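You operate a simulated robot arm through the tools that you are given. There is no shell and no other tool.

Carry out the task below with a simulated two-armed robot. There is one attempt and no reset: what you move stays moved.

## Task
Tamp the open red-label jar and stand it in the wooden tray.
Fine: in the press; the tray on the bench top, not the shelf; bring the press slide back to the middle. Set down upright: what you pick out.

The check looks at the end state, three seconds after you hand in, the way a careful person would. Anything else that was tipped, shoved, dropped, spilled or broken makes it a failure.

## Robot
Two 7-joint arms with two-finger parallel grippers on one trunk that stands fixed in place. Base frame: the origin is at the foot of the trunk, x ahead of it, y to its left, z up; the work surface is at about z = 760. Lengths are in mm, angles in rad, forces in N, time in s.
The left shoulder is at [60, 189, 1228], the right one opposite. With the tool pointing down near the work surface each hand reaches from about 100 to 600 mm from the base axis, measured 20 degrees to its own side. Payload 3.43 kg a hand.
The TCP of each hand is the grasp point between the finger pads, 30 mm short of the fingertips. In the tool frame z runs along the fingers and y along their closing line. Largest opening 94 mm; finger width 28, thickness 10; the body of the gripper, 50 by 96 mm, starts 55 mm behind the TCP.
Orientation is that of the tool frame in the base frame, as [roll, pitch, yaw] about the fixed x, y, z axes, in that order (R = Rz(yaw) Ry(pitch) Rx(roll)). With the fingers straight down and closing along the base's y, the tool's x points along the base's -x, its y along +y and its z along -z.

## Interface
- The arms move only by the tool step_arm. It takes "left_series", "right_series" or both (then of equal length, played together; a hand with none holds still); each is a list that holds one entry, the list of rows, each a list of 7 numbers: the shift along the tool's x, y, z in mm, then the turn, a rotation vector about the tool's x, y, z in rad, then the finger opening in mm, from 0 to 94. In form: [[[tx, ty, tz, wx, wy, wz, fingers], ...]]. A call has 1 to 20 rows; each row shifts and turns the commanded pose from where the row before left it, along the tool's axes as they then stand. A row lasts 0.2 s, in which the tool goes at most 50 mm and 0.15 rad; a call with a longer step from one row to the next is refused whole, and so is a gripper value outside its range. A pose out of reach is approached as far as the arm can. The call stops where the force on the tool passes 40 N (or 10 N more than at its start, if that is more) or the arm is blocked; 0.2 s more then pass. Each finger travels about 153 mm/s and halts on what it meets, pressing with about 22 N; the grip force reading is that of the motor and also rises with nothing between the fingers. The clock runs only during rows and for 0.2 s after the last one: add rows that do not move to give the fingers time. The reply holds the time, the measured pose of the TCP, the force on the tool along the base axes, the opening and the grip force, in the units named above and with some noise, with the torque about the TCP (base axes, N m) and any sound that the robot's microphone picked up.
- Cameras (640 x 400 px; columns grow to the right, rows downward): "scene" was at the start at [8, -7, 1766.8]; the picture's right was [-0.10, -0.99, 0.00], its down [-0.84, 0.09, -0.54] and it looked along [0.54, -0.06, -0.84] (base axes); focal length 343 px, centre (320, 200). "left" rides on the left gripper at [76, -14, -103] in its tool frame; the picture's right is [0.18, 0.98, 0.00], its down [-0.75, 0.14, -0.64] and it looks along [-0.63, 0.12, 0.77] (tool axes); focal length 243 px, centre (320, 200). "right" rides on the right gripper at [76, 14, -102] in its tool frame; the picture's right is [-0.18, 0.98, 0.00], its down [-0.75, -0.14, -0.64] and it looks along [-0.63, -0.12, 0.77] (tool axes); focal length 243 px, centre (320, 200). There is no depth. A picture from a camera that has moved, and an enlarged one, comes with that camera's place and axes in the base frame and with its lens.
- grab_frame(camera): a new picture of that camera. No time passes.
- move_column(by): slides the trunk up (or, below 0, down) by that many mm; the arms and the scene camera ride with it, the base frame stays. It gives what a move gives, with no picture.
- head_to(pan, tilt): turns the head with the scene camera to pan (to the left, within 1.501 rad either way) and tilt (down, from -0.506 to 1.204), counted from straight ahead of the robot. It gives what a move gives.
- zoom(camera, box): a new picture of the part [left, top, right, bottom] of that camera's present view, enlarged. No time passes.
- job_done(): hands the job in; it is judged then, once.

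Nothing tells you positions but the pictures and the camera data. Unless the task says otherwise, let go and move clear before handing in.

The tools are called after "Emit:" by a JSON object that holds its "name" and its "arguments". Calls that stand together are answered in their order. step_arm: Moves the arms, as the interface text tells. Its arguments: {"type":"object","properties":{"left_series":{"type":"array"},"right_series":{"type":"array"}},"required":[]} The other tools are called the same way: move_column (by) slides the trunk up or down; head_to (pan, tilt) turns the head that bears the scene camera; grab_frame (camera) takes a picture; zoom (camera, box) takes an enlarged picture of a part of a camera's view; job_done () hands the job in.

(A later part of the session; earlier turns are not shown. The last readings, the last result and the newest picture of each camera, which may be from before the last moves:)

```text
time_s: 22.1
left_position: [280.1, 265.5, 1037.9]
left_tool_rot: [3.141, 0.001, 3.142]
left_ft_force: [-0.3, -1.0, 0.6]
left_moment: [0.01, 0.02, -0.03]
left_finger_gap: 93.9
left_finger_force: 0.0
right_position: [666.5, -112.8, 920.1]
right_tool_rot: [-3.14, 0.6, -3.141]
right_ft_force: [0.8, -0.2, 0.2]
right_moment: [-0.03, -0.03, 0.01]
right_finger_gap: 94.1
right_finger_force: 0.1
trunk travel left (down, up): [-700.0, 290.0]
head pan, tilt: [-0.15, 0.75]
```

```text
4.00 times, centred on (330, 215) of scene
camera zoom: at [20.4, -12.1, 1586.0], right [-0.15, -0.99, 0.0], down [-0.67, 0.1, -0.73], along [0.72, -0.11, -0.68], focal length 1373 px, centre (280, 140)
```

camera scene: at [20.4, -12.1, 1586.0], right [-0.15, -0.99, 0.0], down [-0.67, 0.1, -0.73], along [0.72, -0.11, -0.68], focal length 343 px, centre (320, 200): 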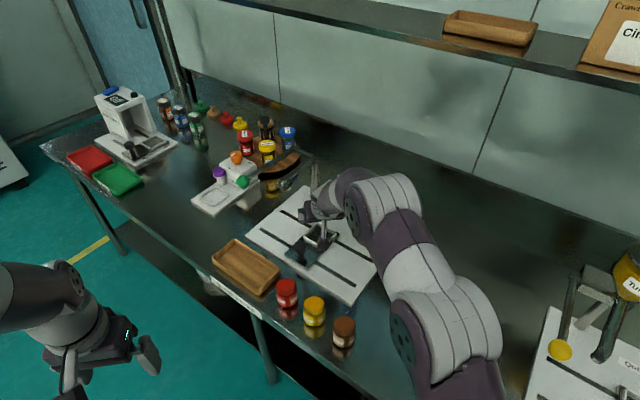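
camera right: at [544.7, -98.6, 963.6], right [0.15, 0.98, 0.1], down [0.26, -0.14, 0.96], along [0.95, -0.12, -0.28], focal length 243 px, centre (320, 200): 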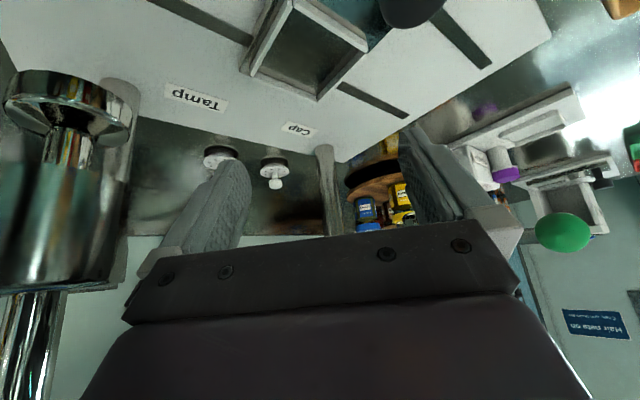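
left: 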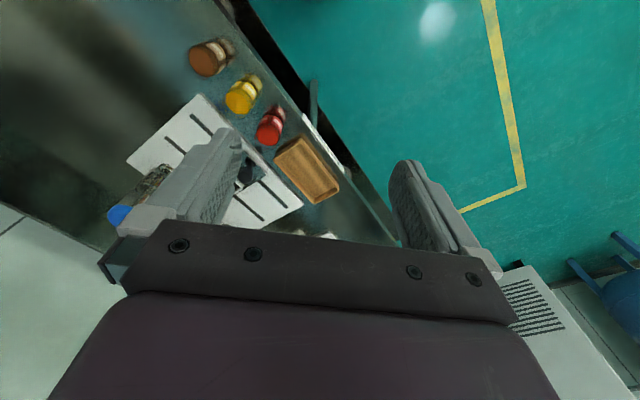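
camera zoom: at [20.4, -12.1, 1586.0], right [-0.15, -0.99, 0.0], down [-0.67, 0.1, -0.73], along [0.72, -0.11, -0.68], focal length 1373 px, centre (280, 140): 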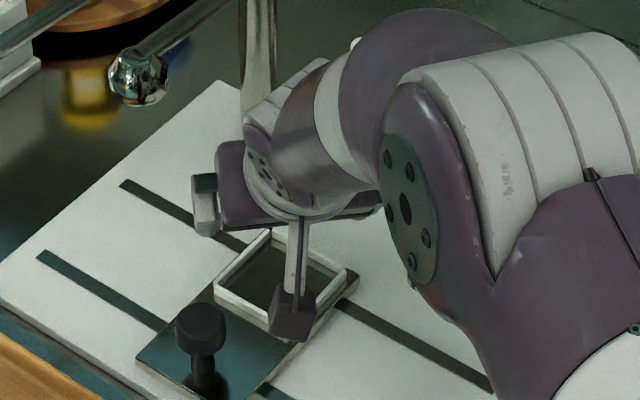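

The nest centre comes out at about (713.5,-117) with its frame top at z≈790, and the tamper axis at about (615,-207). The red jar sits at about (525,6) and the bench tray's centre is about (640,110). I'll back the right hand off to a pre-grasp pose behind the red jar.

Emit:
{"name": "step_arm", "arguments": {"right_series": [[[34.5, 0, -23.6, 0, 0, 0, 80], [34.5, 0, -23.6, 0, 0, 0, 80], [34.5, 0, -23.6, 0, 0, 0, 80], [34.5, 0, -23.6, 0, 0, 0, 80], [34.5, 0, -23.6, 0, 0, 0, 80], [0, 39.7, 0, 0, 0, 0, 80], [0, 39.7, 0, 0, 0, 0, 80], [0, 39.7, 0, 0, 0, 0, 80], [0, 0, 0, 0, 0, 0, 80]]]}}

Emit:
{"name": "grab_frame", "arguments": {"camera": "right"}}

Emit:
{"name": "zoom", "arguments": {"camera": "right", "box": [180, 0, 460, 180]}}

Emit:
{"name": "grab_frame", "arguments": {"camera": "scene"}}

```text
time_s: 24.1
left_position: [279.0, 266.0, 1037.7]
left_tool_rot: [-3.14, 0.0, -3.138]
left_ft_force: [0.2, 0.1, 0.2]
left_moment: [0.07, 0.02, -0.03]
left_finger_gap: 93.9
left_finger_force: 0.0
right_position: [463.2, 4.6, 918.4]
right_tool_rot: [3.141, 0.602, -3.141]
right_ft_force: [-0.7, -0.6, 0.2]
right_moment: [0.02, -0.01, 0.02]
right_finger_gap: 80.1
right_finger_force: 0.1
right hand out of reach, approached as far as the arm can: row 5
trunk travel left (down, up): [-700.0, 290.0]
head pan, tilt: [-0.15, 0.75]
```

```text
taken
camera right: at [341.9, 19.7, 961.8], right [0.15, 0.98, 0.1], down [0.26, -0.14, 0.96], along [0.95, -0.12, -0.28], focal length 243 px, centre (320, 200)
```

right: 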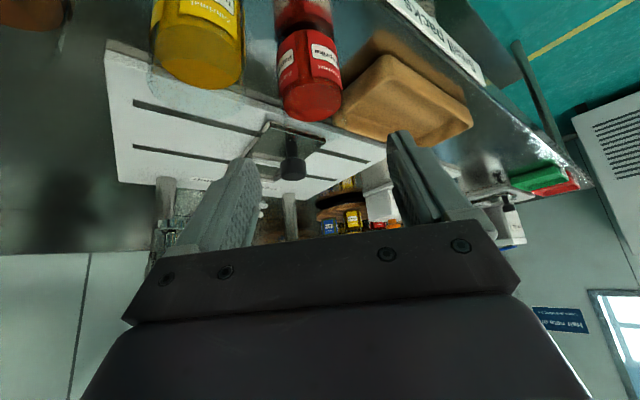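

```text
2.22 times, centred on (320, 90) of right
camera zoom: at [341.9, 19.7, 961.8], right [0.15, 0.98, 0.1], down [0.26, -0.14, 0.96], along [0.95, -0.12, -0.28], focal length 539 px, centre (320, 444)
```

zoom: 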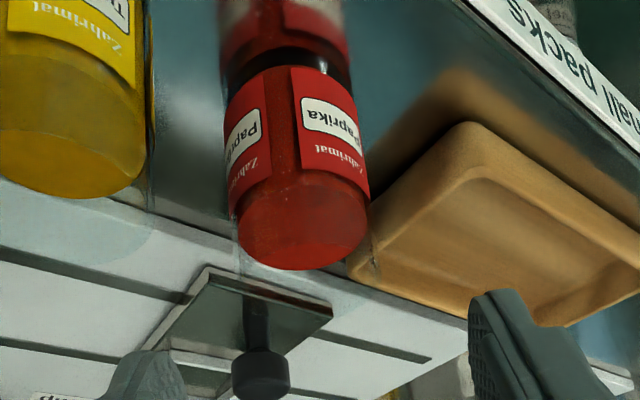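

```text
taken
camera scene: at [20.2, -12.9, 1586.0], right [-0.15, -0.99, 0.0], down [-0.67, 0.1, -0.73], along [0.72, -0.11, -0.68], focal length 343 px, centre (320, 200)
```

scene: 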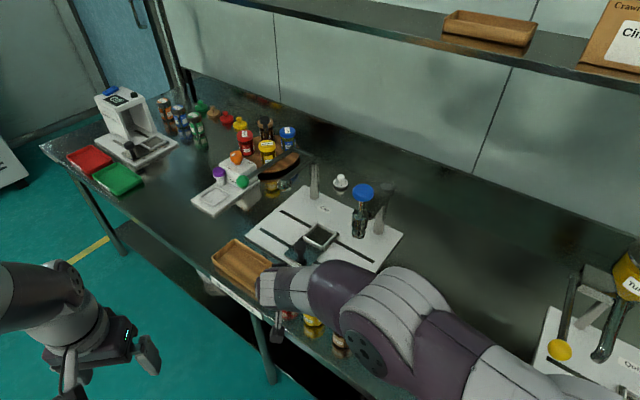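

The hand camera shows the red jar straight ahead with "Paprika" on its label. I'll zoom tighter to refine the jar's centre before closing in.

Emit:
{"name": "zoom", "arguments": {"camera": "right", "box": [260, 0, 360, 130]}}

Emit:
{"name": "zoom", "arguments": {"camera": "left", "box": [0, 0, 640, 400]}}

```text
3.08 times, centred on (310, 65) of right
camera zoom: at [341.9, 19.7, 961.8], right [0.15, 0.98, 0.1], down [0.26, -0.14, 0.96], along [0.95, -0.12, -0.28], focal length 746 px, centre (351, 615)
```

zoom: 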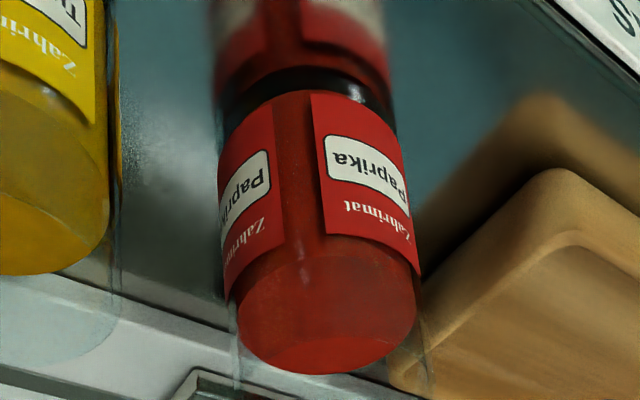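

```text
1.00 times, centred on (320, 200) of left (not enlarged: the box is as wide or as high as the picture)
camera zoom: at [202.8, 252.9, 1139.7], right [-0.18, 0.98, 0.0], down [0.75, 0.14, 0.64], along [0.63, 0.12, -0.77], focal length 243 px, centre (320, 200)
```

zoom: 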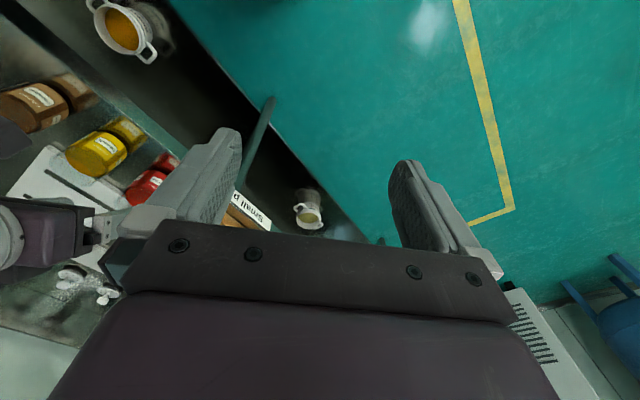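

The refined jar centre is about (524.5, 0.5), with powder near z≈820 and the rim a bit higher. I'll come in along the fingers' axis with 80 mm opening and stop at the grasp height, then look before closing.

Emit:
{"name": "step_arm", "arguments": {"right_series": [[[7.4, -4.1, 0, 0, 0, 0, 80], [0, 0, 24, 0, 0, 0, 80], [0, 0, 24, 0, 0, 0, 80], [0, 0, 24, 0, 0, 0, 80], [0, 0, 24, 0, 0, 0, 80], [0, 0, 0, 0, 0, 0, 80]]]}}

Emit:
{"name": "grab_frame", "arguments": {"camera": "right"}}

Emit:
{"name": "grab_frame", "arguments": {"camera": "scene"}}

Emit:
{"name": "zoom", "arguments": {"camera": "left", "box": [0, 60, 260, 300]}}

```text
time_s: 25.5
left_position: [277.9, 265.9, 1038.4]
left_tool_rot: [-3.142, -0.001, -3.141]
left_ft_force: [-0.1, 0.6, -0.1]
left_moment: [-0.03, -0.01, 0.01]
left_finger_gap: 94.0
left_finger_force: 0.1
right_position: [510.2, 1.6, 834.7]
right_tool_rot: [-3.141, 0.6, -3.141]
right_ft_force: [0.0, -1.3, -0.1]
right_moment: [-0.01, -0.01, 0.0]
right_finger_gap: 79.8
right_finger_force: 0.2
trunk travel left (down, up): [-700.0, 290.0]
head pan, tilt: [-0.15, 0.75]
```

```text
taken
camera right: at [389.7, 16.9, 877.4], right [0.15, 0.98, 0.1], down [0.26, -0.14, 0.96], along [0.95, -0.12, -0.28], focal length 243 px, centre (320, 200)
```

right: 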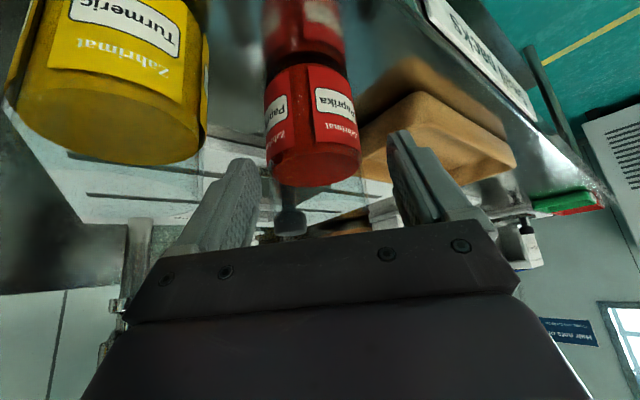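

```text
taken
camera scene: at [19.8, -12.3, 1586.0], right [-0.15, -0.99, 0.0], down [-0.67, 0.1, -0.73], along [0.72, -0.11, -0.68], focal length 343 px, centre (320, 200)
```

scene: 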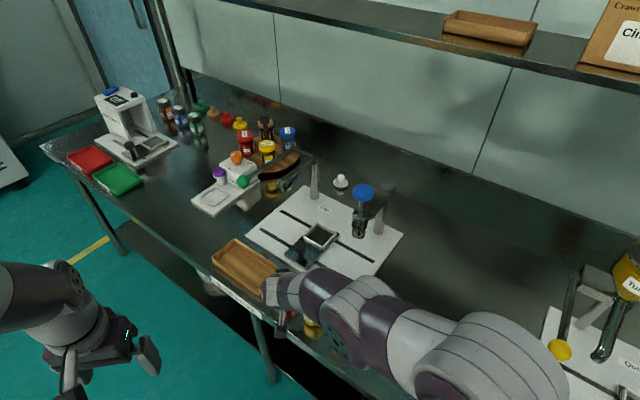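

```text
1.67 times, centred on (130, 180) of left
camera zoom: at [202.5, 253.3, 1139.7], right [-0.18, 0.98, 0.0], down [0.75, 0.14, 0.64], along [0.63, 0.12, -0.77], focal length 404 px, centre (637, 233)
```

zoom: 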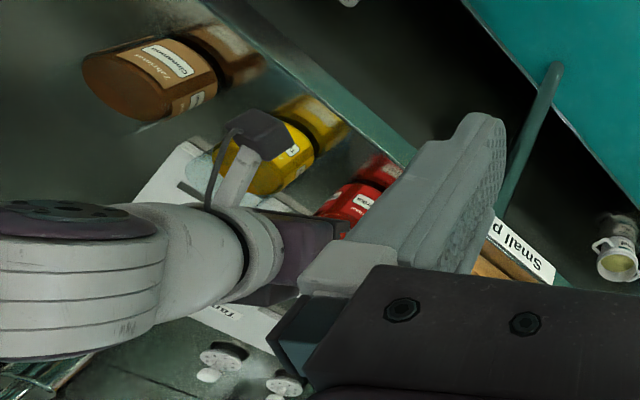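

Everything is clear and the jar is between the open fingers. I'll go the last 24 mm along the tool axis and close gently on the jar.

Emit:
{"name": "step_arm", "arguments": {"right_series": [[[0, -0.5, 12, 0, 0, 0, 80], [0, 0, 12.5, 0, 0, 0, 80], [0, 0, 0, 0, 0, 0, 72], [0, 0, 0, 0, 0, 0, 66], [0, 0, 0, 0, 0, 0, 60], [0, 0, 0, 0, 0, 0, 54], [0, 0, 0, 0, 0, 0, 48], [0, 0, 0, 0, 0, 0, 40], [0, 0, 0, 0, 0, 0, 40]]]}}

Emit:
{"name": "grab_frame", "arguments": {"camera": "right"}}

```text
time_s: 27.5
left_position: [279.1, 267.2, 1037.8]
left_tool_rot: [3.141, 0.0, 3.141]
left_ft_force: [-0.1, 0.1, -0.5]
left_moment: [0.05, -0.03, -0.01]
left_finger_gap: 94.2
left_finger_force: 0.1
right_position: [524.0, 2.5, 815.0]
right_tool_rot: [3.141, 0.598, 3.142]
right_ft_force: [-0.3, 0.6, -0.2]
right_moment: [0.06, 0.04, 0.0]
right_finger_gap: 58.7
right_finger_force: 22.0
trunk travel left (down, up): [-700.0, 290.0]
head pan, tilt: [-0.15, 0.75]
```

```text
taken
camera right: at [404.0, 16.4, 857.4], right [0.15, 0.98, 0.1], down [0.26, -0.14, 0.96], along [0.95, -0.12, -0.28], focal length 243 px, centre (320, 200)
```

right: 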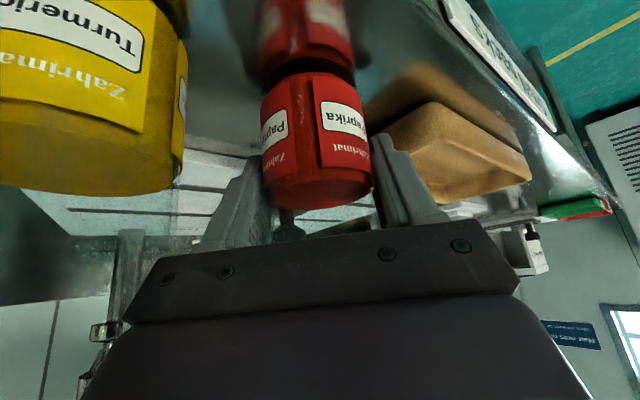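

The jar is gripped (58.7 mm across). I'll lift it straight up and check that it comes along upright.

Emit:
{"name": "step_arm", "arguments": {"right_series": [[[-2.8, 0, -4.1, 0, 0, 0, 40], [-5.6, 0, -8.3, 0, 0, 0, 40], [-8.5, 0, -12.4, 0, 0, 0, 40], [-11.3, 0, -16.5, 0, 0, 0, 40], [-11.3, 0, -16.5, 0, 0, 0, 40], [-11.3, 0, -16.5, 0, 0, 0, 40], [-8.5, 0, -12.4, 0, 0, 0, 40], [-5.6, 0, -8.3, 0, 0, 0, 40], [0, 0, 0, 0, 0, 0, 40]]]}}

Emit:
{"name": "grab_frame", "arguments": {"camera": "right"}}

Emit:
{"name": "grab_frame", "arguments": {"camera": "scene"}}

```text
time_s: 29.5
left_position: [278.8, 266.9, 1037.2]
left_tool_rot: [3.141, -0.001, -3.141]
left_ft_force: [0.7, -0.4, -0.9]
left_moment: [0.02, 0.01, -0.02]
left_finger_gap: 94.1
left_finger_force: 0.1
right_position: [524.7, 3.2, 929.3]
right_tool_rot: [-3.142, 0.597, 3.141]
right_ft_force: [0.3, 0.3, -0.8]
right_moment: [0.03, -0.04, 0.02]
right_finger_gap: 58.7
right_finger_force: 21.8
trunk travel left (down, up): [-700.0, 290.0]
head pan, tilt: [-0.15, 0.75]
```

```text
taken
camera right: at [405.2, 15.9, 972.1], right [0.15, 0.98, 0.1], down [0.26, -0.14, 0.96], along [0.95, -0.12, -0.28], focal length 243 px, centre (320, 200)
```

right: 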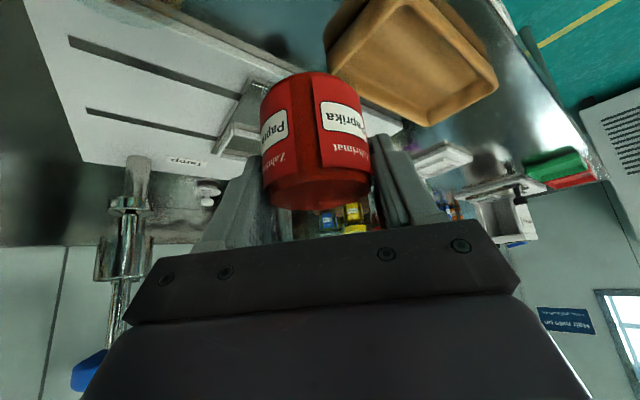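

```text
taken
camera scene: at [20.8, -12.1, 1586.0], right [-0.15, -0.99, 0.0], down [-0.67, 0.1, -0.73], along [0.72, -0.11, -0.68], focal length 343 px, centre (320, 200)
```

scene: 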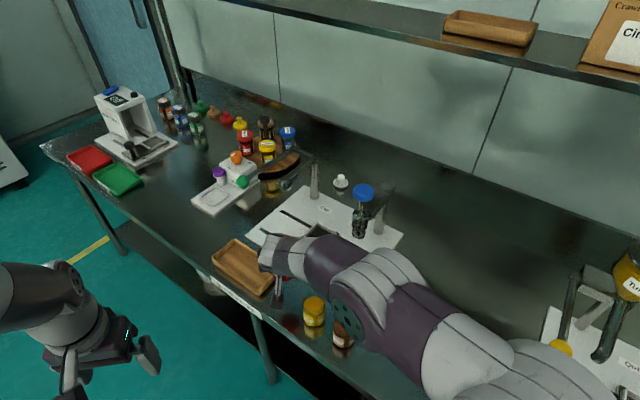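

The jar is lifted and upright. I'll zoom in to measure exactly where its base sits relative to the TCP, since the nest only leaves a couple of millimetres.

Emit:
{"name": "zoom", "arguments": {"camera": "right", "box": [240, 50, 400, 220]}}

Emit:
{"name": "zoom", "arguments": {"camera": "scene", "box": [240, 215, 340, 315]}}

```text
2.35 times, centred on (320, 135) of right
camera zoom: at [405.2, 15.9, 972.1], right [0.15, 0.98, 0.1], down [0.26, -0.14, 0.96], along [0.95, -0.12, -0.28], focal length 571 px, centre (320, 353)
```

zoom: 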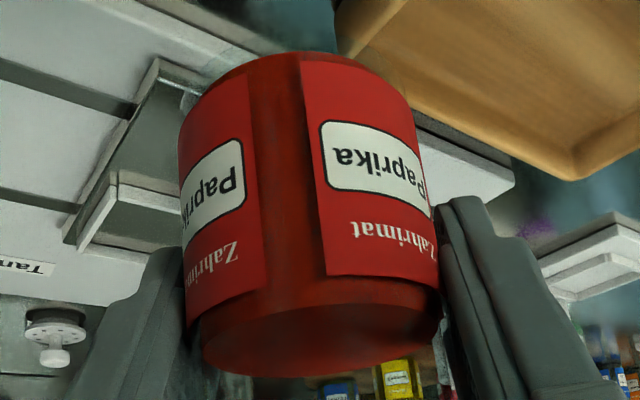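

```text
4.00 times, centred on (290, 265) of scene
camera zoom: at [20.8, -12.1, 1586.0], right [-0.15, -0.99, 0.0], down [-0.67, 0.1, -0.73], along [0.72, -0.11, -0.68], focal length 1373 px, centre (440, -60)
```

zoom: 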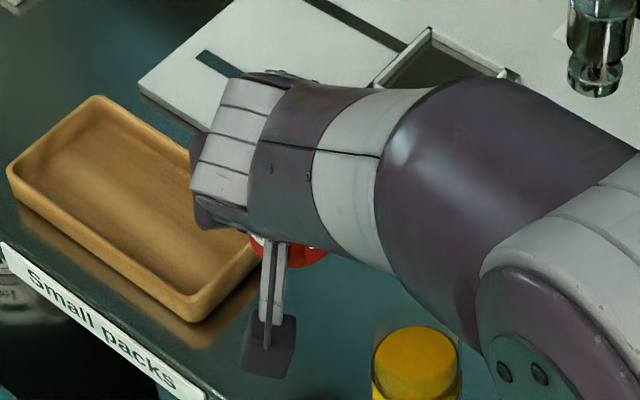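

The jar is centred in the fingers. I'll carry it above the nest at safe height, clear of the slide knob, then bring the left hand's camera around for a low side view to line it up.

Emit:
{"name": "step_arm", "arguments": {"right_series": [[[-9.7, -7.5, 6.7, 0, 0, 0, 40], [-19.5, -15, 13.3, 0, 0, 0, 40], [-19.5, -15, 13.3, 0, 0, 0, 40], [-19.5, -15, 13.3, 0, 0, 0, 40], [-19.5, -15, 13.3, 0, 0, 0, 40], [-19.5, -15, 13.3, 0, 0, 0, 40], [-19.5, -15, 13.3, 0, 0, 0, 40], [-19.5, -15, 13.3, 0, 0, 0, 40], [-9.7, -7.5, 6.7, 0, 0, 0, 40], [0, 0, 0, 0, 0, 0, 40]]]}}

Emit:
{"name": "grab_frame", "arguments": {"camera": "right"}}

Emit:
{"name": "grab_frame", "arguments": {"camera": "scene"}}

```text
time_s: 31.7
left_position: [279.6, 268.2, 1037.7]
left_tool_rot: [-3.141, -0.002, 3.141]
left_ft_force: [-0.2, -0.3, -0.4]
left_moment: [0.02, -0.01, -0.02]
left_finger_gap: 93.9
left_finger_force: 0.1
right_position: [714.1, -117.3, 930.1]
right_tool_rot: [3.141, 0.599, 3.141]
right_ft_force: [0.8, 0.1, -0.2]
right_moment: [0.01, 0.03, -0.03]
right_finger_gap: 58.6
right_finger_force: 22.1
trunk travel left (down, up): [-700.0, 290.0]
head pan, tilt: [-0.15, 0.75]
```

```text
taken
camera right: at [593.2, -103.4, 972.0], right [0.15, 0.98, 0.1], down [0.26, -0.14, 0.96], along [0.95, -0.12, -0.28], focal length 243 px, centre (320, 200)
```

right: 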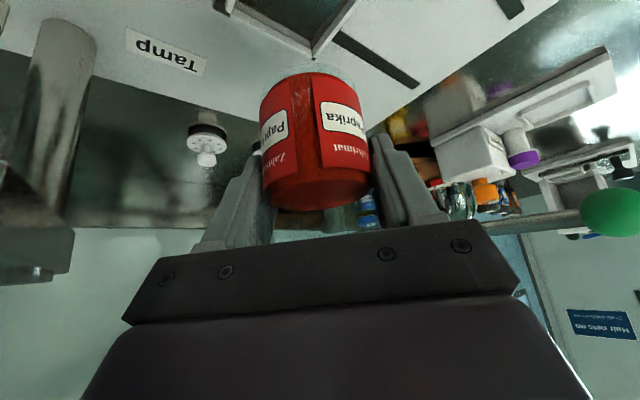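

```text
taken
camera scene: at [20.6, -12.1, 1586.0], right [-0.15, -0.99, 0.0], down [-0.67, 0.1, -0.73], along [0.72, -0.11, -0.68], focal length 343 px, centre (320, 200)
```

scene: 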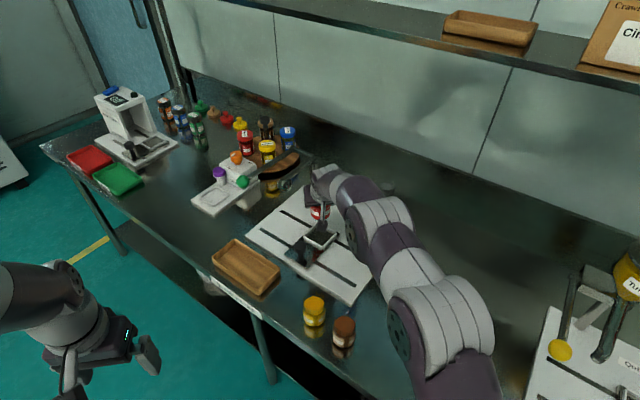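

The jar hangs over the nest at (714,-117) with its base near z≈875. Now I'll swing the left hand around to view the nest from the front-left at a low angle.

Emit:
{"name": "step_arm", "arguments": {"left_series": [[[0, 0, 0, 0, 0, 0.134, 94], [0, 0, 0, 0, 0, 0.134, 94], [0, 0, 0, 0, 0, 0.134, 94], [0, 0, 0, 0, 0, 0.134, 94], [0, 0, 0, 0, 0, 0.134, 94], [0, 0, 0, 0, 0, 0.134, 94], [0, 0, 0, 0, 0, 0.134, 94], [0, 0, 0, 0, -0.15, 0, 60], [0, 0, 0, 0, -0.15, 0, 60], [0, 0, 0, 0, -0.15, 0, 60], [0, 0, 0, 0, -0.15, 0, 60], [-17.9, 7.5, 32, 0, 0, 0, 60], [-17.9, 7.5, 32, 0, 0, 0, 60], [-17.9, 7.5, 32, 0, 0, 0, 60], [-17.9, 7.5, 32, 0, 0, 0, 60], [-17.9, 7.5, 32, 0, 0, 0, 60], [-17.9, 7.5, 32, 0, 0, 0, 60], [0, 0, 0, 0, 0, 0, 60]]]}}

Emit:
{"name": "grab_frame", "arguments": {"camera": "left"}}

Emit:
{"name": "grab_frame", "arguments": {"camera": "scene"}}

```text
time_s: 35.5
left_position: [429.8, 135.8, 941.5]
left_tool_rot: [-3.14, 0.601, 2.202]
left_ft_force: [-0.4, 0.6, -0.3]
left_moment: [-0.01, -0.01, 0.0]
left_finger_gap: 60.3
left_finger_force: 0.1
right_position: [713.5, -116.8, 929.9]
right_tool_rot: [3.14, 0.6, -3.141]
right_ft_force: [-0.6, 0.3, -0.1]
right_moment: [-0.02, 0.03, 0.05]
right_finger_gap: 58.4
right_finger_force: 22.5
trunk travel left (down, up): [-700.0, 290.0]
head pan, tilt: [-0.15, 0.75]
```

```text
taken
camera left: at [347.8, 224.7, 982.5], right [0.7, 0.7, -0.1], down [0.27, -0.13, 0.96], along [0.66, -0.7, -0.28], focal length 243 px, centre (320, 200)
```

left: 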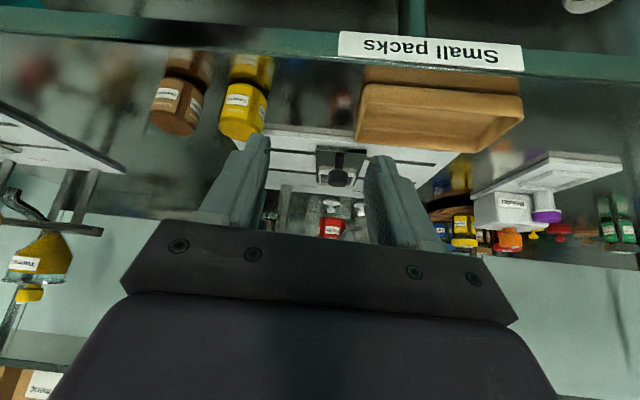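

```text
taken
camera scene: at [19.9, -11.9, 1586.0], right [-0.15, -0.99, 0.0], down [-0.67, 0.1, -0.73], along [0.72, -0.11, -0.68], focal length 343 px, centre (320, 200)
```

scene: 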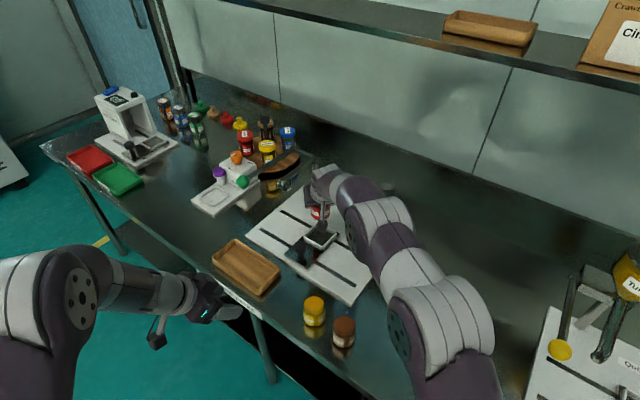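

The left camera looks straight into the bench and shows the slide knob, nest and the held jar in line. I'll zoom in on them.

Emit:
{"name": "zoom", "arguments": {"camera": "left", "box": [270, 130, 400, 250]}}

Emit:
{"name": "zoom", "arguments": {"camera": "left", "box": [230, 110, 450, 220]}}

Emit:
{"name": "zoom", "arguments": {"camera": "scene", "box": [280, 185, 360, 265]}}

```text
3.33 times, centred on (335, 190) of left
camera zoom: at [347.8, 224.7, 982.5], right [0.7, 0.7, -0.1], down [0.27, -0.13, 0.96], along [0.66, -0.7, -0.28], focal length 809 px, centre (270, 233)
```

zoom: 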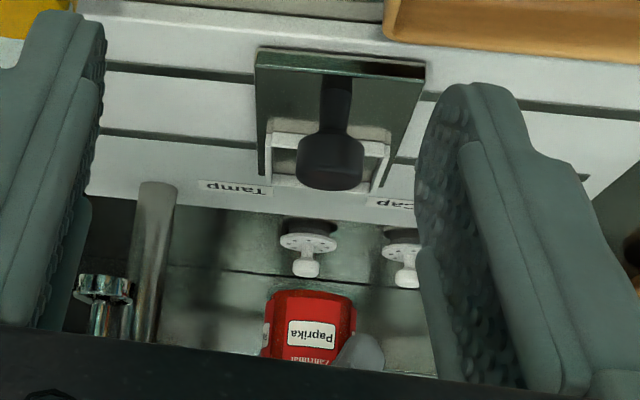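

```text
2.91 times, centred on (340, 165) of left
camera zoom: at [347.8, 224.7, 982.5], right [0.7, 0.7, -0.1], down [0.27, -0.13, 0.96], along [0.66, -0.7, -0.28], focal length 706 px, centre (262, 302)
```

zoom: 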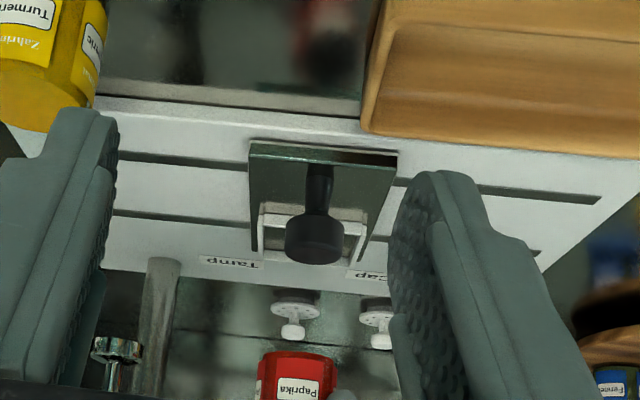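

```text
5.00 times, centred on (320, 225) of scene
camera zoom: at [19.9, -11.9, 1586.0], right [-0.15, -0.99, 0.0], down [-0.67, 0.1, -0.73], along [0.72, -0.11, -0.68], focal length 1716 px, centre (320, 75)
```

zoom: 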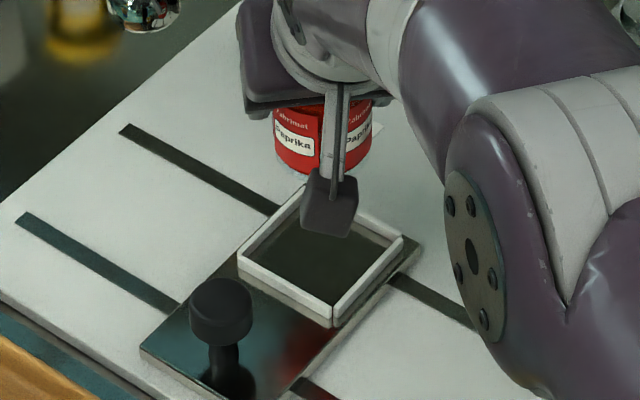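

Both the scene and left cameras can see jar and nest together. I'll lower the jar to about 10–15 mm above the nest frame and compare again.

Emit:
{"name": "step_arm", "arguments": {"right_series": [[[5.6, 0, 8.3, 0, 0, 0, 40], [8.5, 0, 12.4, 0, 0, 0, 40], [8.5, 0, 12.4, 0, 0, 0, 40], [8.5, 0, 12.4, 0, 0, 0, 40], [5.6, 0, 8.3, 0, 0, 0, 40], [2.8, 0, 4.1, 0, 0, 0, 40], [0, 0, 0, 0, 0, 0, 40]]]}}

Emit:
{"name": "zoom", "arguments": {"camera": "left", "box": [300, 140, 370, 210]}}

Emit:
{"name": "zoom", "arguments": {"camera": "scene", "box": [290, 195, 350, 255]}}

Emit:
{"name": "zoom", "arguments": {"camera": "right", "box": [200, 0, 440, 150]}}

```text
time_s: 37.1
left_position: [430.3, 135.0, 941.8]
left_tool_rot: [-3.141, 0.6, 2.201]
left_ft_force: [0.7, -0.3, 0.3]
left_moment: [0.0, -0.02, 0.0]
left_finger_gap: 59.9
left_finger_force: 0.0
right_position: [713.9, -118.0, 859.5]
right_tool_rot: [3.141, 0.601, 3.141]
right_ft_force: [0.1, -0.6, -0.4]
right_moment: [-0.02, 0.0, -0.03]
right_finger_gap: 58.5
right_finger_force: 22.3
trunk travel left (down, up): [-700.0, 290.0]
head pan, tilt: [-0.15, 0.75]
```

```text
5.71 times, centred on (335, 175) of left
camera zoom: at [348.3, 224.8, 982.6], right [0.7, 0.7, -0.1], down [0.27, -0.13, 0.96], along [0.66, -0.7, -0.28], focal length 1386 px, centre (234, 343)
```

zoom: 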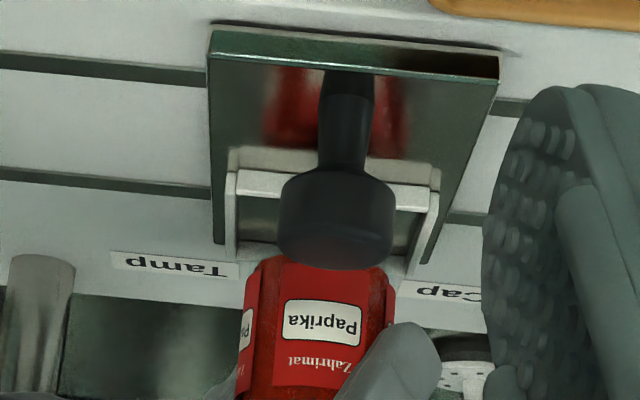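

```text
6.67 times, centred on (320, 225) of scene
camera zoom: at [20.8, -12.2, 1586.0], right [-0.15, -0.99, 0.0], down [-0.67, 0.1, -0.73], along [0.72, -0.11, -0.68], focal length 2288 px, centre (320, 33)
```

zoom: 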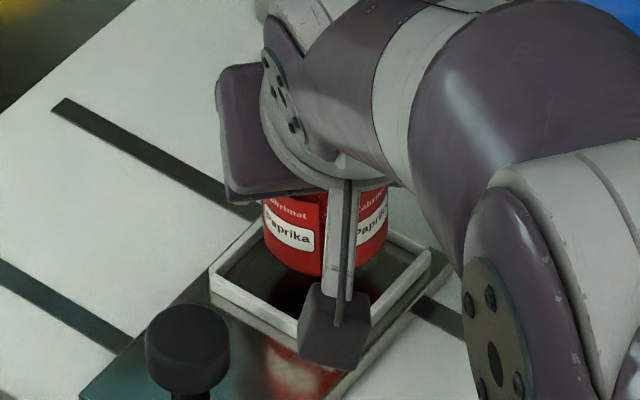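

```text
2.67 times, centred on (320, 75) of right
camera zoom: at [593.5, -104.2, 901.9], right [0.15, 0.98, 0.1], down [0.26, -0.14, 0.96], along [0.95, -0.12, -0.28], focal length 647 px, centre (320, 533)
```

zoom: 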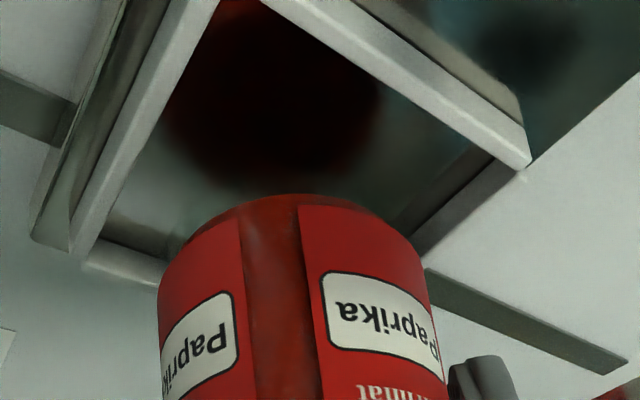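

The jar hangs about 12 mm over the frame and looks close to aligned. I need millimetre accuracy, so I'll zoom in tighter from the left and scene cameras.

Emit:
{"name": "zoom", "arguments": {"camera": "left", "box": [318, 160, 352, 194]}}

Emit:
{"name": "zoom", "arguments": {"camera": "scene", "box": [305, 212, 345, 246]}}

Emit:
{"name": "zoom", "arguments": {"camera": "left", "box": [320, 180, 350, 210]}}

```text
11.76 times, centred on (335, 177) of left
camera zoom: at [348.3, 224.8, 982.6], right [0.7, 0.7, -0.1], down [0.27, -0.13, 0.96], along [0.66, -0.7, -0.28], focal length 2854 px, centre (144, 471)
```

zoom: 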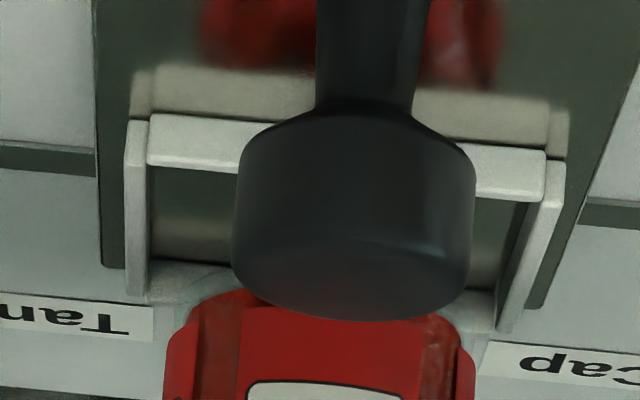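

```text
11.76 times, centred on (325, 229) of scene
camera zoom: at [20.8, -12.2, 1586.0], right [-0.15, -0.99, 0.0], down [-0.67, 0.1, -0.73], along [0.72, -0.11, -0.68], focal length 4037 px, centre (261, -141)
```

zoom: 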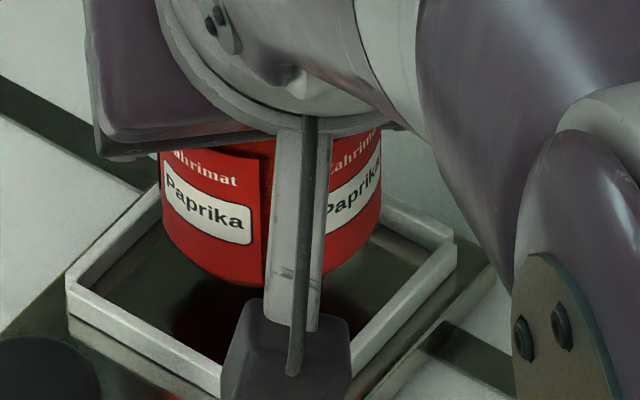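

```text
13.33 times, centred on (335, 195) of left
camera zoom: at [348.3, 224.8, 982.6], right [0.7, 0.7, -0.1], down [0.27, -0.13, 0.96], along [0.66, -0.7, -0.28], focal length 3235 px, centre (120, 267)
```

zoom: 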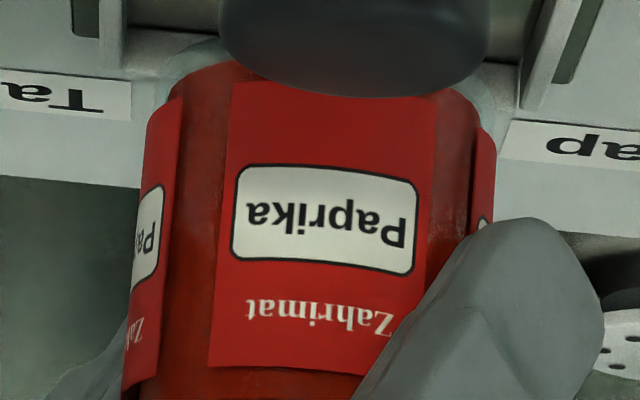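

Combining the two views, the jar sits about 4 mm too far in x and 2.3 mm too low in y relative to the nest centre. I'll correct that, lower a further 8 mm, and look again.

Emit:
{"name": "step_arm", "arguments": {"right_series": [[[3.3, 2.3, -2.3, 0, 0, 0, 40], [4.5, 0, 6.6, 0, 0, 0, 40], [0, 0, 0, 0, 0, 0, 40]]]}}

Emit:
{"name": "zoom", "arguments": {"camera": "left", "box": [318, 160, 352, 194]}}

Emit:
{"name": "zoom", "arguments": {"camera": "scene", "box": [305, 212, 345, 246]}}

Emit:
{"name": "zoom", "arguments": {"camera": "right", "box": [200, 0, 440, 150]}}

```text
time_s: 37.9
left_position: [429.9, 135.3, 941.6]
left_tool_rot: [-3.141, 0.6, 2.202]
left_ft_force: [-0.4, 0.4, -0.4]
left_moment: [-0.03, 0.01, -0.01]
left_finger_gap: 60.2
left_finger_force: 0.0
right_position: [709.4, -115.9, 851.8]
right_tool_rot: [3.14, 0.601, 3.141]
right_ft_force: [0.1, 0.6, 0.0]
right_moment: [0.03, -0.01, 0.0]
right_finger_gap: 58.4
right_finger_force: 21.8
trunk travel left (down, up): [-700.0, 290.0]
head pan, tilt: [-0.15, 0.75]
```

```text
11.76 times, centred on (335, 177) of left
camera zoom: at [348.2, 224.9, 982.6], right [0.7, 0.7, -0.1], down [0.27, -0.13, 0.96], along [0.66, -0.7, -0.28], focal length 2854 px, centre (144, 471)
```

zoom: 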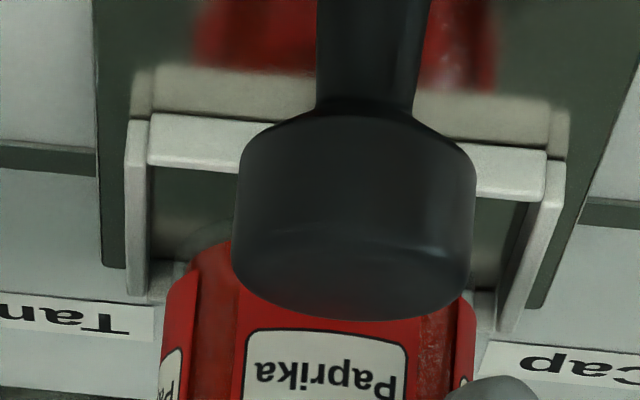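

```text
11.76 times, centred on (325, 229) of scene
camera zoom: at [20.6, -12.1, 1586.0], right [-0.15, -0.99, 0.0], down [-0.67, 0.1, -0.73], along [0.72, -0.11, -0.68], focal length 4037 px, centre (261, -141)
```

zoom: 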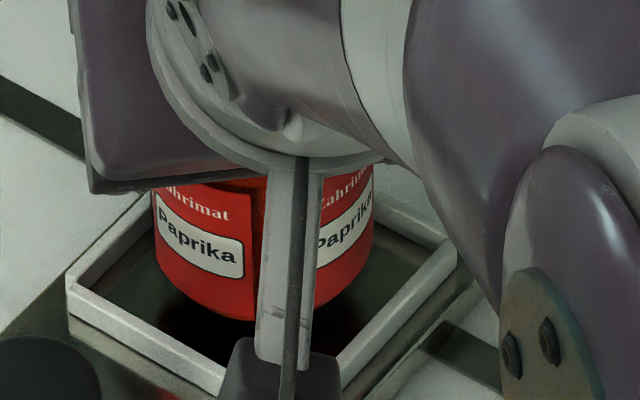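

```text
2.67 times, centred on (320, 75) of right
camera zoom: at [589.4, -101.6, 894.1], right [0.15, 0.98, 0.1], down [0.26, -0.14, 0.96], along [0.95, -0.12, -0.28], focal length 647 px, centre (320, 533)
```

zoom: 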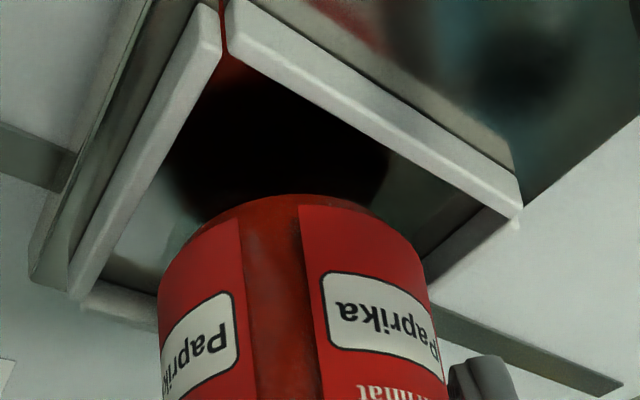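

The jar is now within about 1 mm of the nest centre, with roughly 4 mm of play on each side. I'll trim 1 mm in x and lower it in small steps while watching the force.

Emit:
{"name": "step_arm", "arguments": {"right_series": [[[0.8, 0.2, -0.6, 0, 0, 0, 40], [2.8, 0, 4.1, 0, 0, 0, 40], [2.3, 0, 3.3, 0, 0, 0, 40], [0, 0, 0, 0, 0, 0, 40]]]}}

Emit:
{"name": "step_arm", "arguments": {"right_series": [[[1.13, 0, 1.65, 0, 0, 0, 40], [1.13, 0, 1.65, 0, 0, 0, 40], [0, 0, 0, 0, 0, 0, 40]]]}}

Emit:
{"name": "zoom", "arguments": {"camera": "scene", "box": [305, 212, 345, 246]}}

Emit:
{"name": "zoom", "arguments": {"camera": "left", "box": [318, 160, 352, 194]}}

```text
time_s: 38.9
left_position: [430.6, 135.2, 941.5]
left_tool_rot: [-3.141, 0.601, 2.203]
left_ft_force: [0.8, 0.2, 0.4]
left_moment: [-0.02, 0.03, 0.0]
left_finger_gap: 59.7
left_finger_force: 0.1
right_position: [708.2, -115.7, 843.2]
right_tool_rot: [-3.141, 0.603, -3.141]
right_ft_force: [-0.8, 0.1, -1.1]
right_moment: [0.02, 0.01, -0.01]
right_finger_gap: 58.6
right_finger_force: 22.3
trunk travel left (down, up): [-700.0, 290.0]
head pan, tilt: [-0.15, 0.75]
```

```text
time_s: 39.7
left_position: [430.3, 135.5, 942.2]
left_tool_rot: [3.141, 0.6, 2.203]
left_ft_force: [0.5, -1.1, 0.1]
left_moment: [-0.01, -0.02, -0.02]
left_finger_gap: 60.0
left_finger_force: 0.1
right_position: [708.0, -115.1, 841.0]
right_tool_rot: [3.14, 0.605, 3.141]
right_ft_force: [1.6, -1.1, 9.5]
right_moment: [0.12, 0.01, 0.01]
right_finger_gap: 58.4
right_finger_force: 21.9
trunk travel left (down, up): [-700.0, 290.0]
head pan, tilt: [-0.15, 0.75]
```

```text
11.76 times, centred on (325, 229) of scene
camera zoom: at [19.4, -12.2, 1586.2], right [-0.15, -0.99, 0.0], down [-0.67, 0.1, -0.73], along [0.72, -0.11, -0.68], focal length 4037 px, centre (261, -141)
```

zoom: 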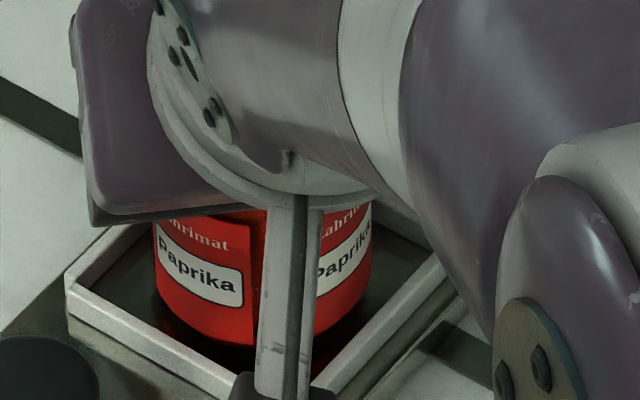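

```text
11.76 times, centred on (335, 177) of left
camera zoom: at [347.5, 224.8, 983.1], right [0.7, 0.7, -0.1], down [0.27, -0.13, 0.96], along [0.66, -0.7, -0.28], focal length 2854 px, centre (144, 471)
```

zoom: 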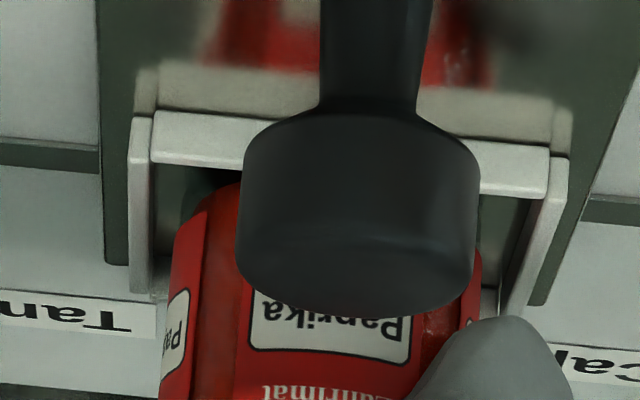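

The jar touched down at TCP z≈841 with about 10 N, matching the nest floor, and both views show its base inside the frame. I'll ease off 1 mm, open the fingers, and back out along the tool axis.

Emit:
{"name": "step_arm", "arguments": {"right_series": [[[-0.5, 0, -0.8, 0, 0, 0, 40], [0, 0, 0, 0, 0, 0, 50], [0, 0, 0, 0, 0, 0, 62], [0, 0, 0, 0, 0, 0, 70], [0, 0, 0, 0, 0, 0, 76], [0, 0, 0, 0, 0, 0, 76]]]}}

Emit:
{"name": "zoom", "arguments": {"camera": "scene", "box": [300, 205, 350, 250]}}

Emit:
{"name": "zoom", "arguments": {"camera": "left", "box": [310, 150, 360, 200]}}

```text
time_s: 41.1
left_position: [430.6, 135.6, 941.7]
left_tool_rot: [-3.141, 0.599, 2.203]
left_ft_force: [-0.6, 0.3, 0.7]
left_moment: [-0.01, 0.01, -0.02]
left_finger_gap: 60.2
left_finger_force: 0.1
right_position: [709.1, -115.5, 840.1]
right_tool_rot: [-3.141, 0.599, 3.141]
right_ft_force: [-0.2, -0.2, 0.1]
right_moment: [-0.02, 0.03, 0.0]
right_finger_gap: 75.9
right_finger_force: 0.0
trunk travel left (down, up): [-700.0, 290.0]
head pan, tilt: [-0.15, 0.75]
```

```text
8.89 times, centred on (325, 228) of scene
camera zoom: at [20.6, -12.2, 1586.0], right [-0.15, -0.99, 0.0], down [-0.67, 0.1, -0.73], along [0.72, -0.11, -0.68], focal length 3050 px, centre (276, -44)
```

zoom: 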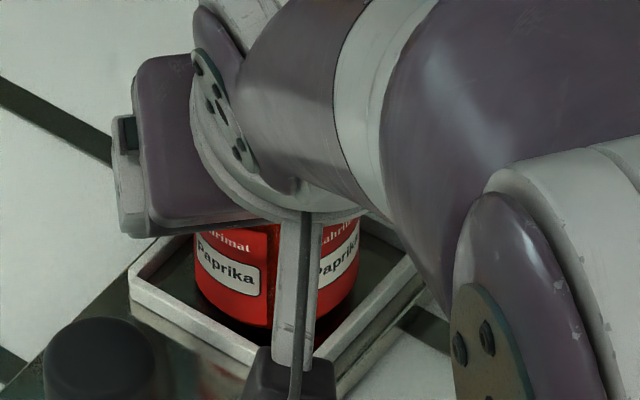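

```text
8.00 times, centred on (335, 175) of left
camera zoom: at [348.1, 224.8, 982.6], right [0.7, 0.7, -0.1], down [0.27, -0.13, 0.96], along [0.66, -0.7, -0.28], focal length 1941 px, centre (200, 400)
```

zoom: 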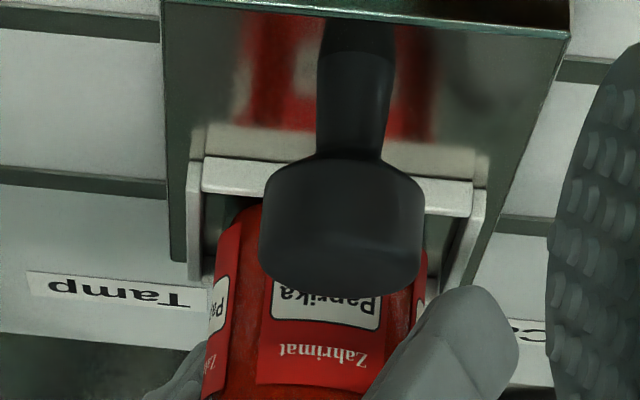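

The jar stands in the nest after release. I'll back the right hand out along its axis and check the jar is undisturbed.

Emit:
{"name": "step_arm", "arguments": {"right_series": [[[0, 0, -12, 0, 0, 0, 76], [0, 0, -24, 0, 0, 0, 76], [0, 0, -24, 0, 0, 0, 76], [0, 0, -24, 0, 0, 0, 76], [0, 0, -24, 0, 0, 0, 76], [0, 0, -12, 0, 0, 0, 76], [0, 0, 0, 0, 0, 0, 76]]]}}

Emit:
{"name": "grab_frame", "arguments": {"camera": "right"}}

Emit:
{"name": "zoom", "arguments": {"camera": "scene", "box": [270, 180, 390, 280]}}

Emit:
{"name": "zoom", "arguments": {"camera": "left", "box": [260, 140, 400, 250]}}

```text
time_s: 42.7
left_position: [430.7, 134.7, 942.2]
left_tool_rot: [3.141, 0.6, 2.203]
left_ft_force: [0.6, -0.4, -0.5]
left_moment: [0.01, 0.03, 0.01]
left_finger_gap: 60.0
left_finger_force: 0.1
right_position: [641.2, -115.0, 939.4]
right_tool_rot: [3.141, 0.599, 3.14]
right_ft_force: [0.0, 0.1, 0.7]
right_moment: [0.0, 0.02, 0.03]
right_finger_gap: 76.4
right_finger_force: 0.1
trunk travel left (down, up): [-700.0, 290.0]
head pan, tilt: [-0.15, 0.75]
```

```text
taken
camera right: at [520.9, -101.2, 981.7], right [0.15, 0.98, 0.1], down [0.26, -0.14, 0.96], along [0.95, -0.12, -0.28], focal length 243 px, centre (320, 200)
```

right: 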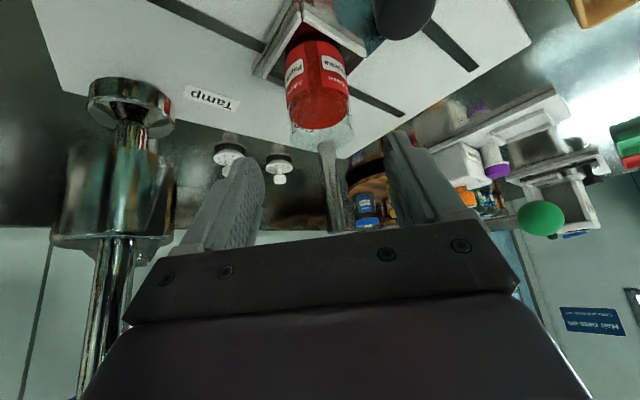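

```text
4.00 times, centred on (330, 230) of scene
camera zoom: at [20.9, -12.2, 1586.0], right [-0.15, -0.99, 0.0], down [-0.67, 0.1, -0.73], along [0.72, -0.11, -0.68], focal length 1373 px, centre (280, 80)
```

zoom: 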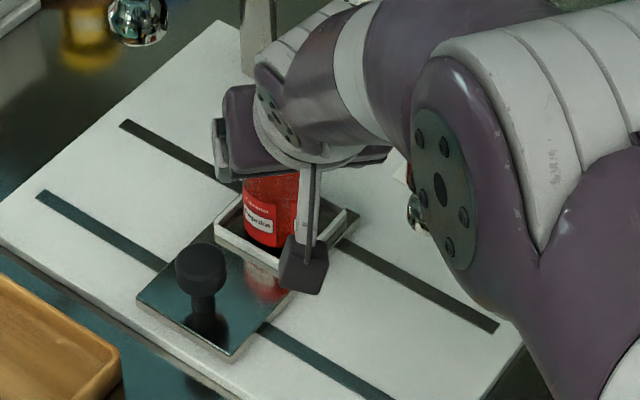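

```text
3.64 times, centred on (330, 195) of left
camera zoom: at [348.3, 224.8, 982.5], right [0.7, 0.7, -0.1], down [0.27, -0.13, 0.96], along [0.66, -0.7, -0.28], focal length 882 px, centre (284, 218)
```

zoom: 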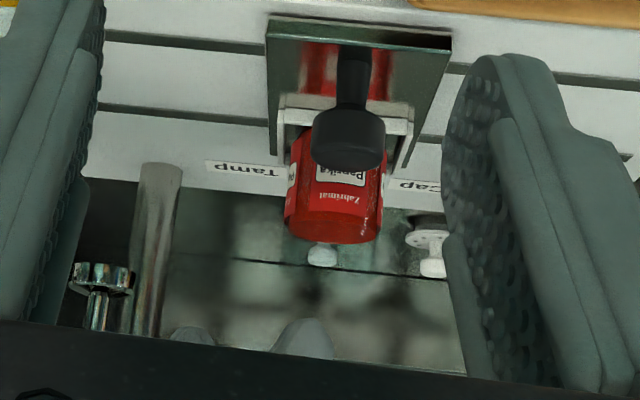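

The jar stands upright and open in the nest. The slide knob's head is at about (641.5,-49,824) and roughly 36 mm across. I'll move the right hand to a pre-grasp behind the knob and then close in along the tool axis.

Emit:
{"name": "step_arm", "arguments": {"right_series": [[[20.4, 22, -6.7, 0, 0, 0, 64], [20.4, 22, -6.7, 0, 0, 0, 64], [20.4, 22, -6.7, 0, 0, 0, 64], [0, 0, 20, 0, 0, 0, 64], [0, 0, 20, 0, 0, 0, 64], [0, 0, 20, 0, 0, 0, 64], [0, 0, 0, 0, 0, 0, 64]]]}}

Emit:
{"name": "grab_frame", "arguments": {"camera": "right"}}

Emit:
{"name": "grab_frame", "arguments": {"camera": "left"}}

Emit:
{"name": "zoom", "arguments": {"camera": "scene", "box": [250, 190, 370, 290]}}

```text
time_s: 44.3
left_position: [430.6, 136.8, 941.4]
left_tool_rot: [3.141, 0.6, 2.202]
left_ft_force: [-0.5, 0.5, 0.1]
left_moment: [0.0, 0.0, 0.01]
left_finger_gap: 60.2
left_finger_force: 0.1
right_position: [613.2, -50.2, 870.4]
right_tool_rot: [-3.141, 0.601, 3.14]
right_ft_force: [0.1, 0.7, 0.3]
right_moment: [-0.01, 0.01, 0.01]
right_finger_gap: 64.0
right_finger_force: 0.1
trunk travel left (down, up): [-700.0, 290.0]
head pan, tilt: [-0.15, 0.75]
```

```text
taken
camera right: at [492.5, -35.1, 914.1], right [0.15, 0.98, 0.1], down [0.26, -0.14, 0.96], along [0.95, -0.12, -0.28], focal length 243 px, centre (320, 200)
```

right: 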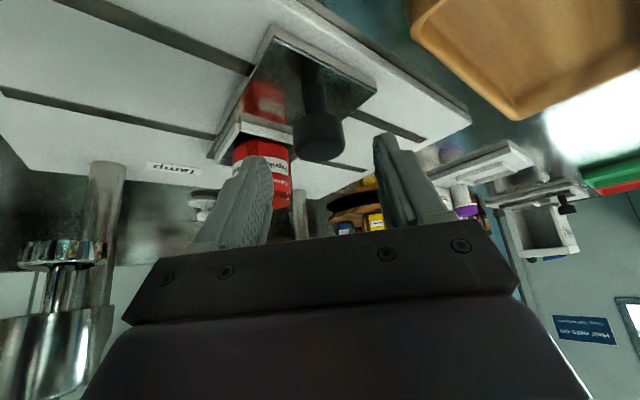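

```text
taken
camera left: at [347.9, 224.8, 982.7], right [0.7, 0.7, -0.1], down [0.27, -0.13, 0.96], along [0.66, -0.7, -0.28], focal length 243 px, centre (320, 200)
```

left: 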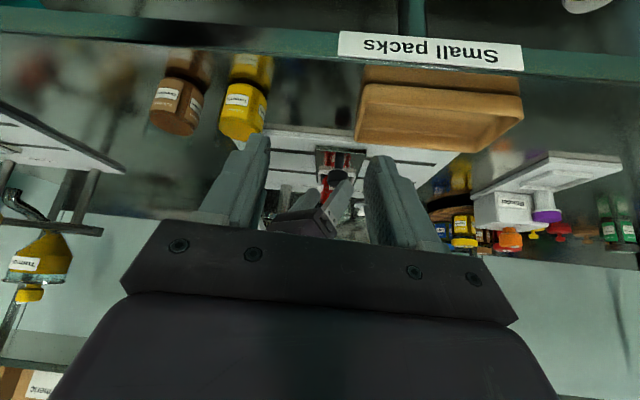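

```text
4.00 times, centred on (310, 240) of scene
camera zoom: at [20.2, -12.2, 1586.0], right [-0.15, -0.99, 0.0], down [-0.67, 0.1, -0.73], along [0.72, -0.11, -0.68], focal length 1373 px, centre (360, 40)
```

zoom: 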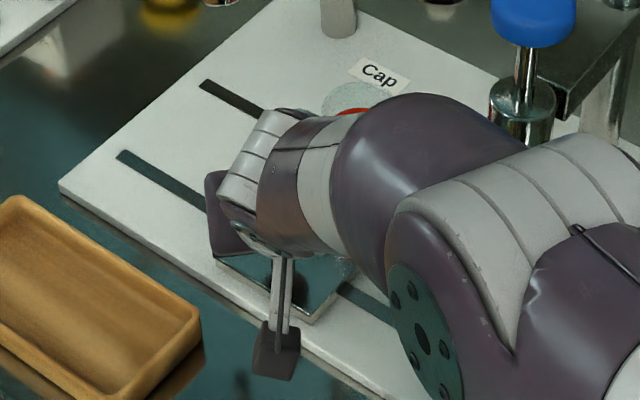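

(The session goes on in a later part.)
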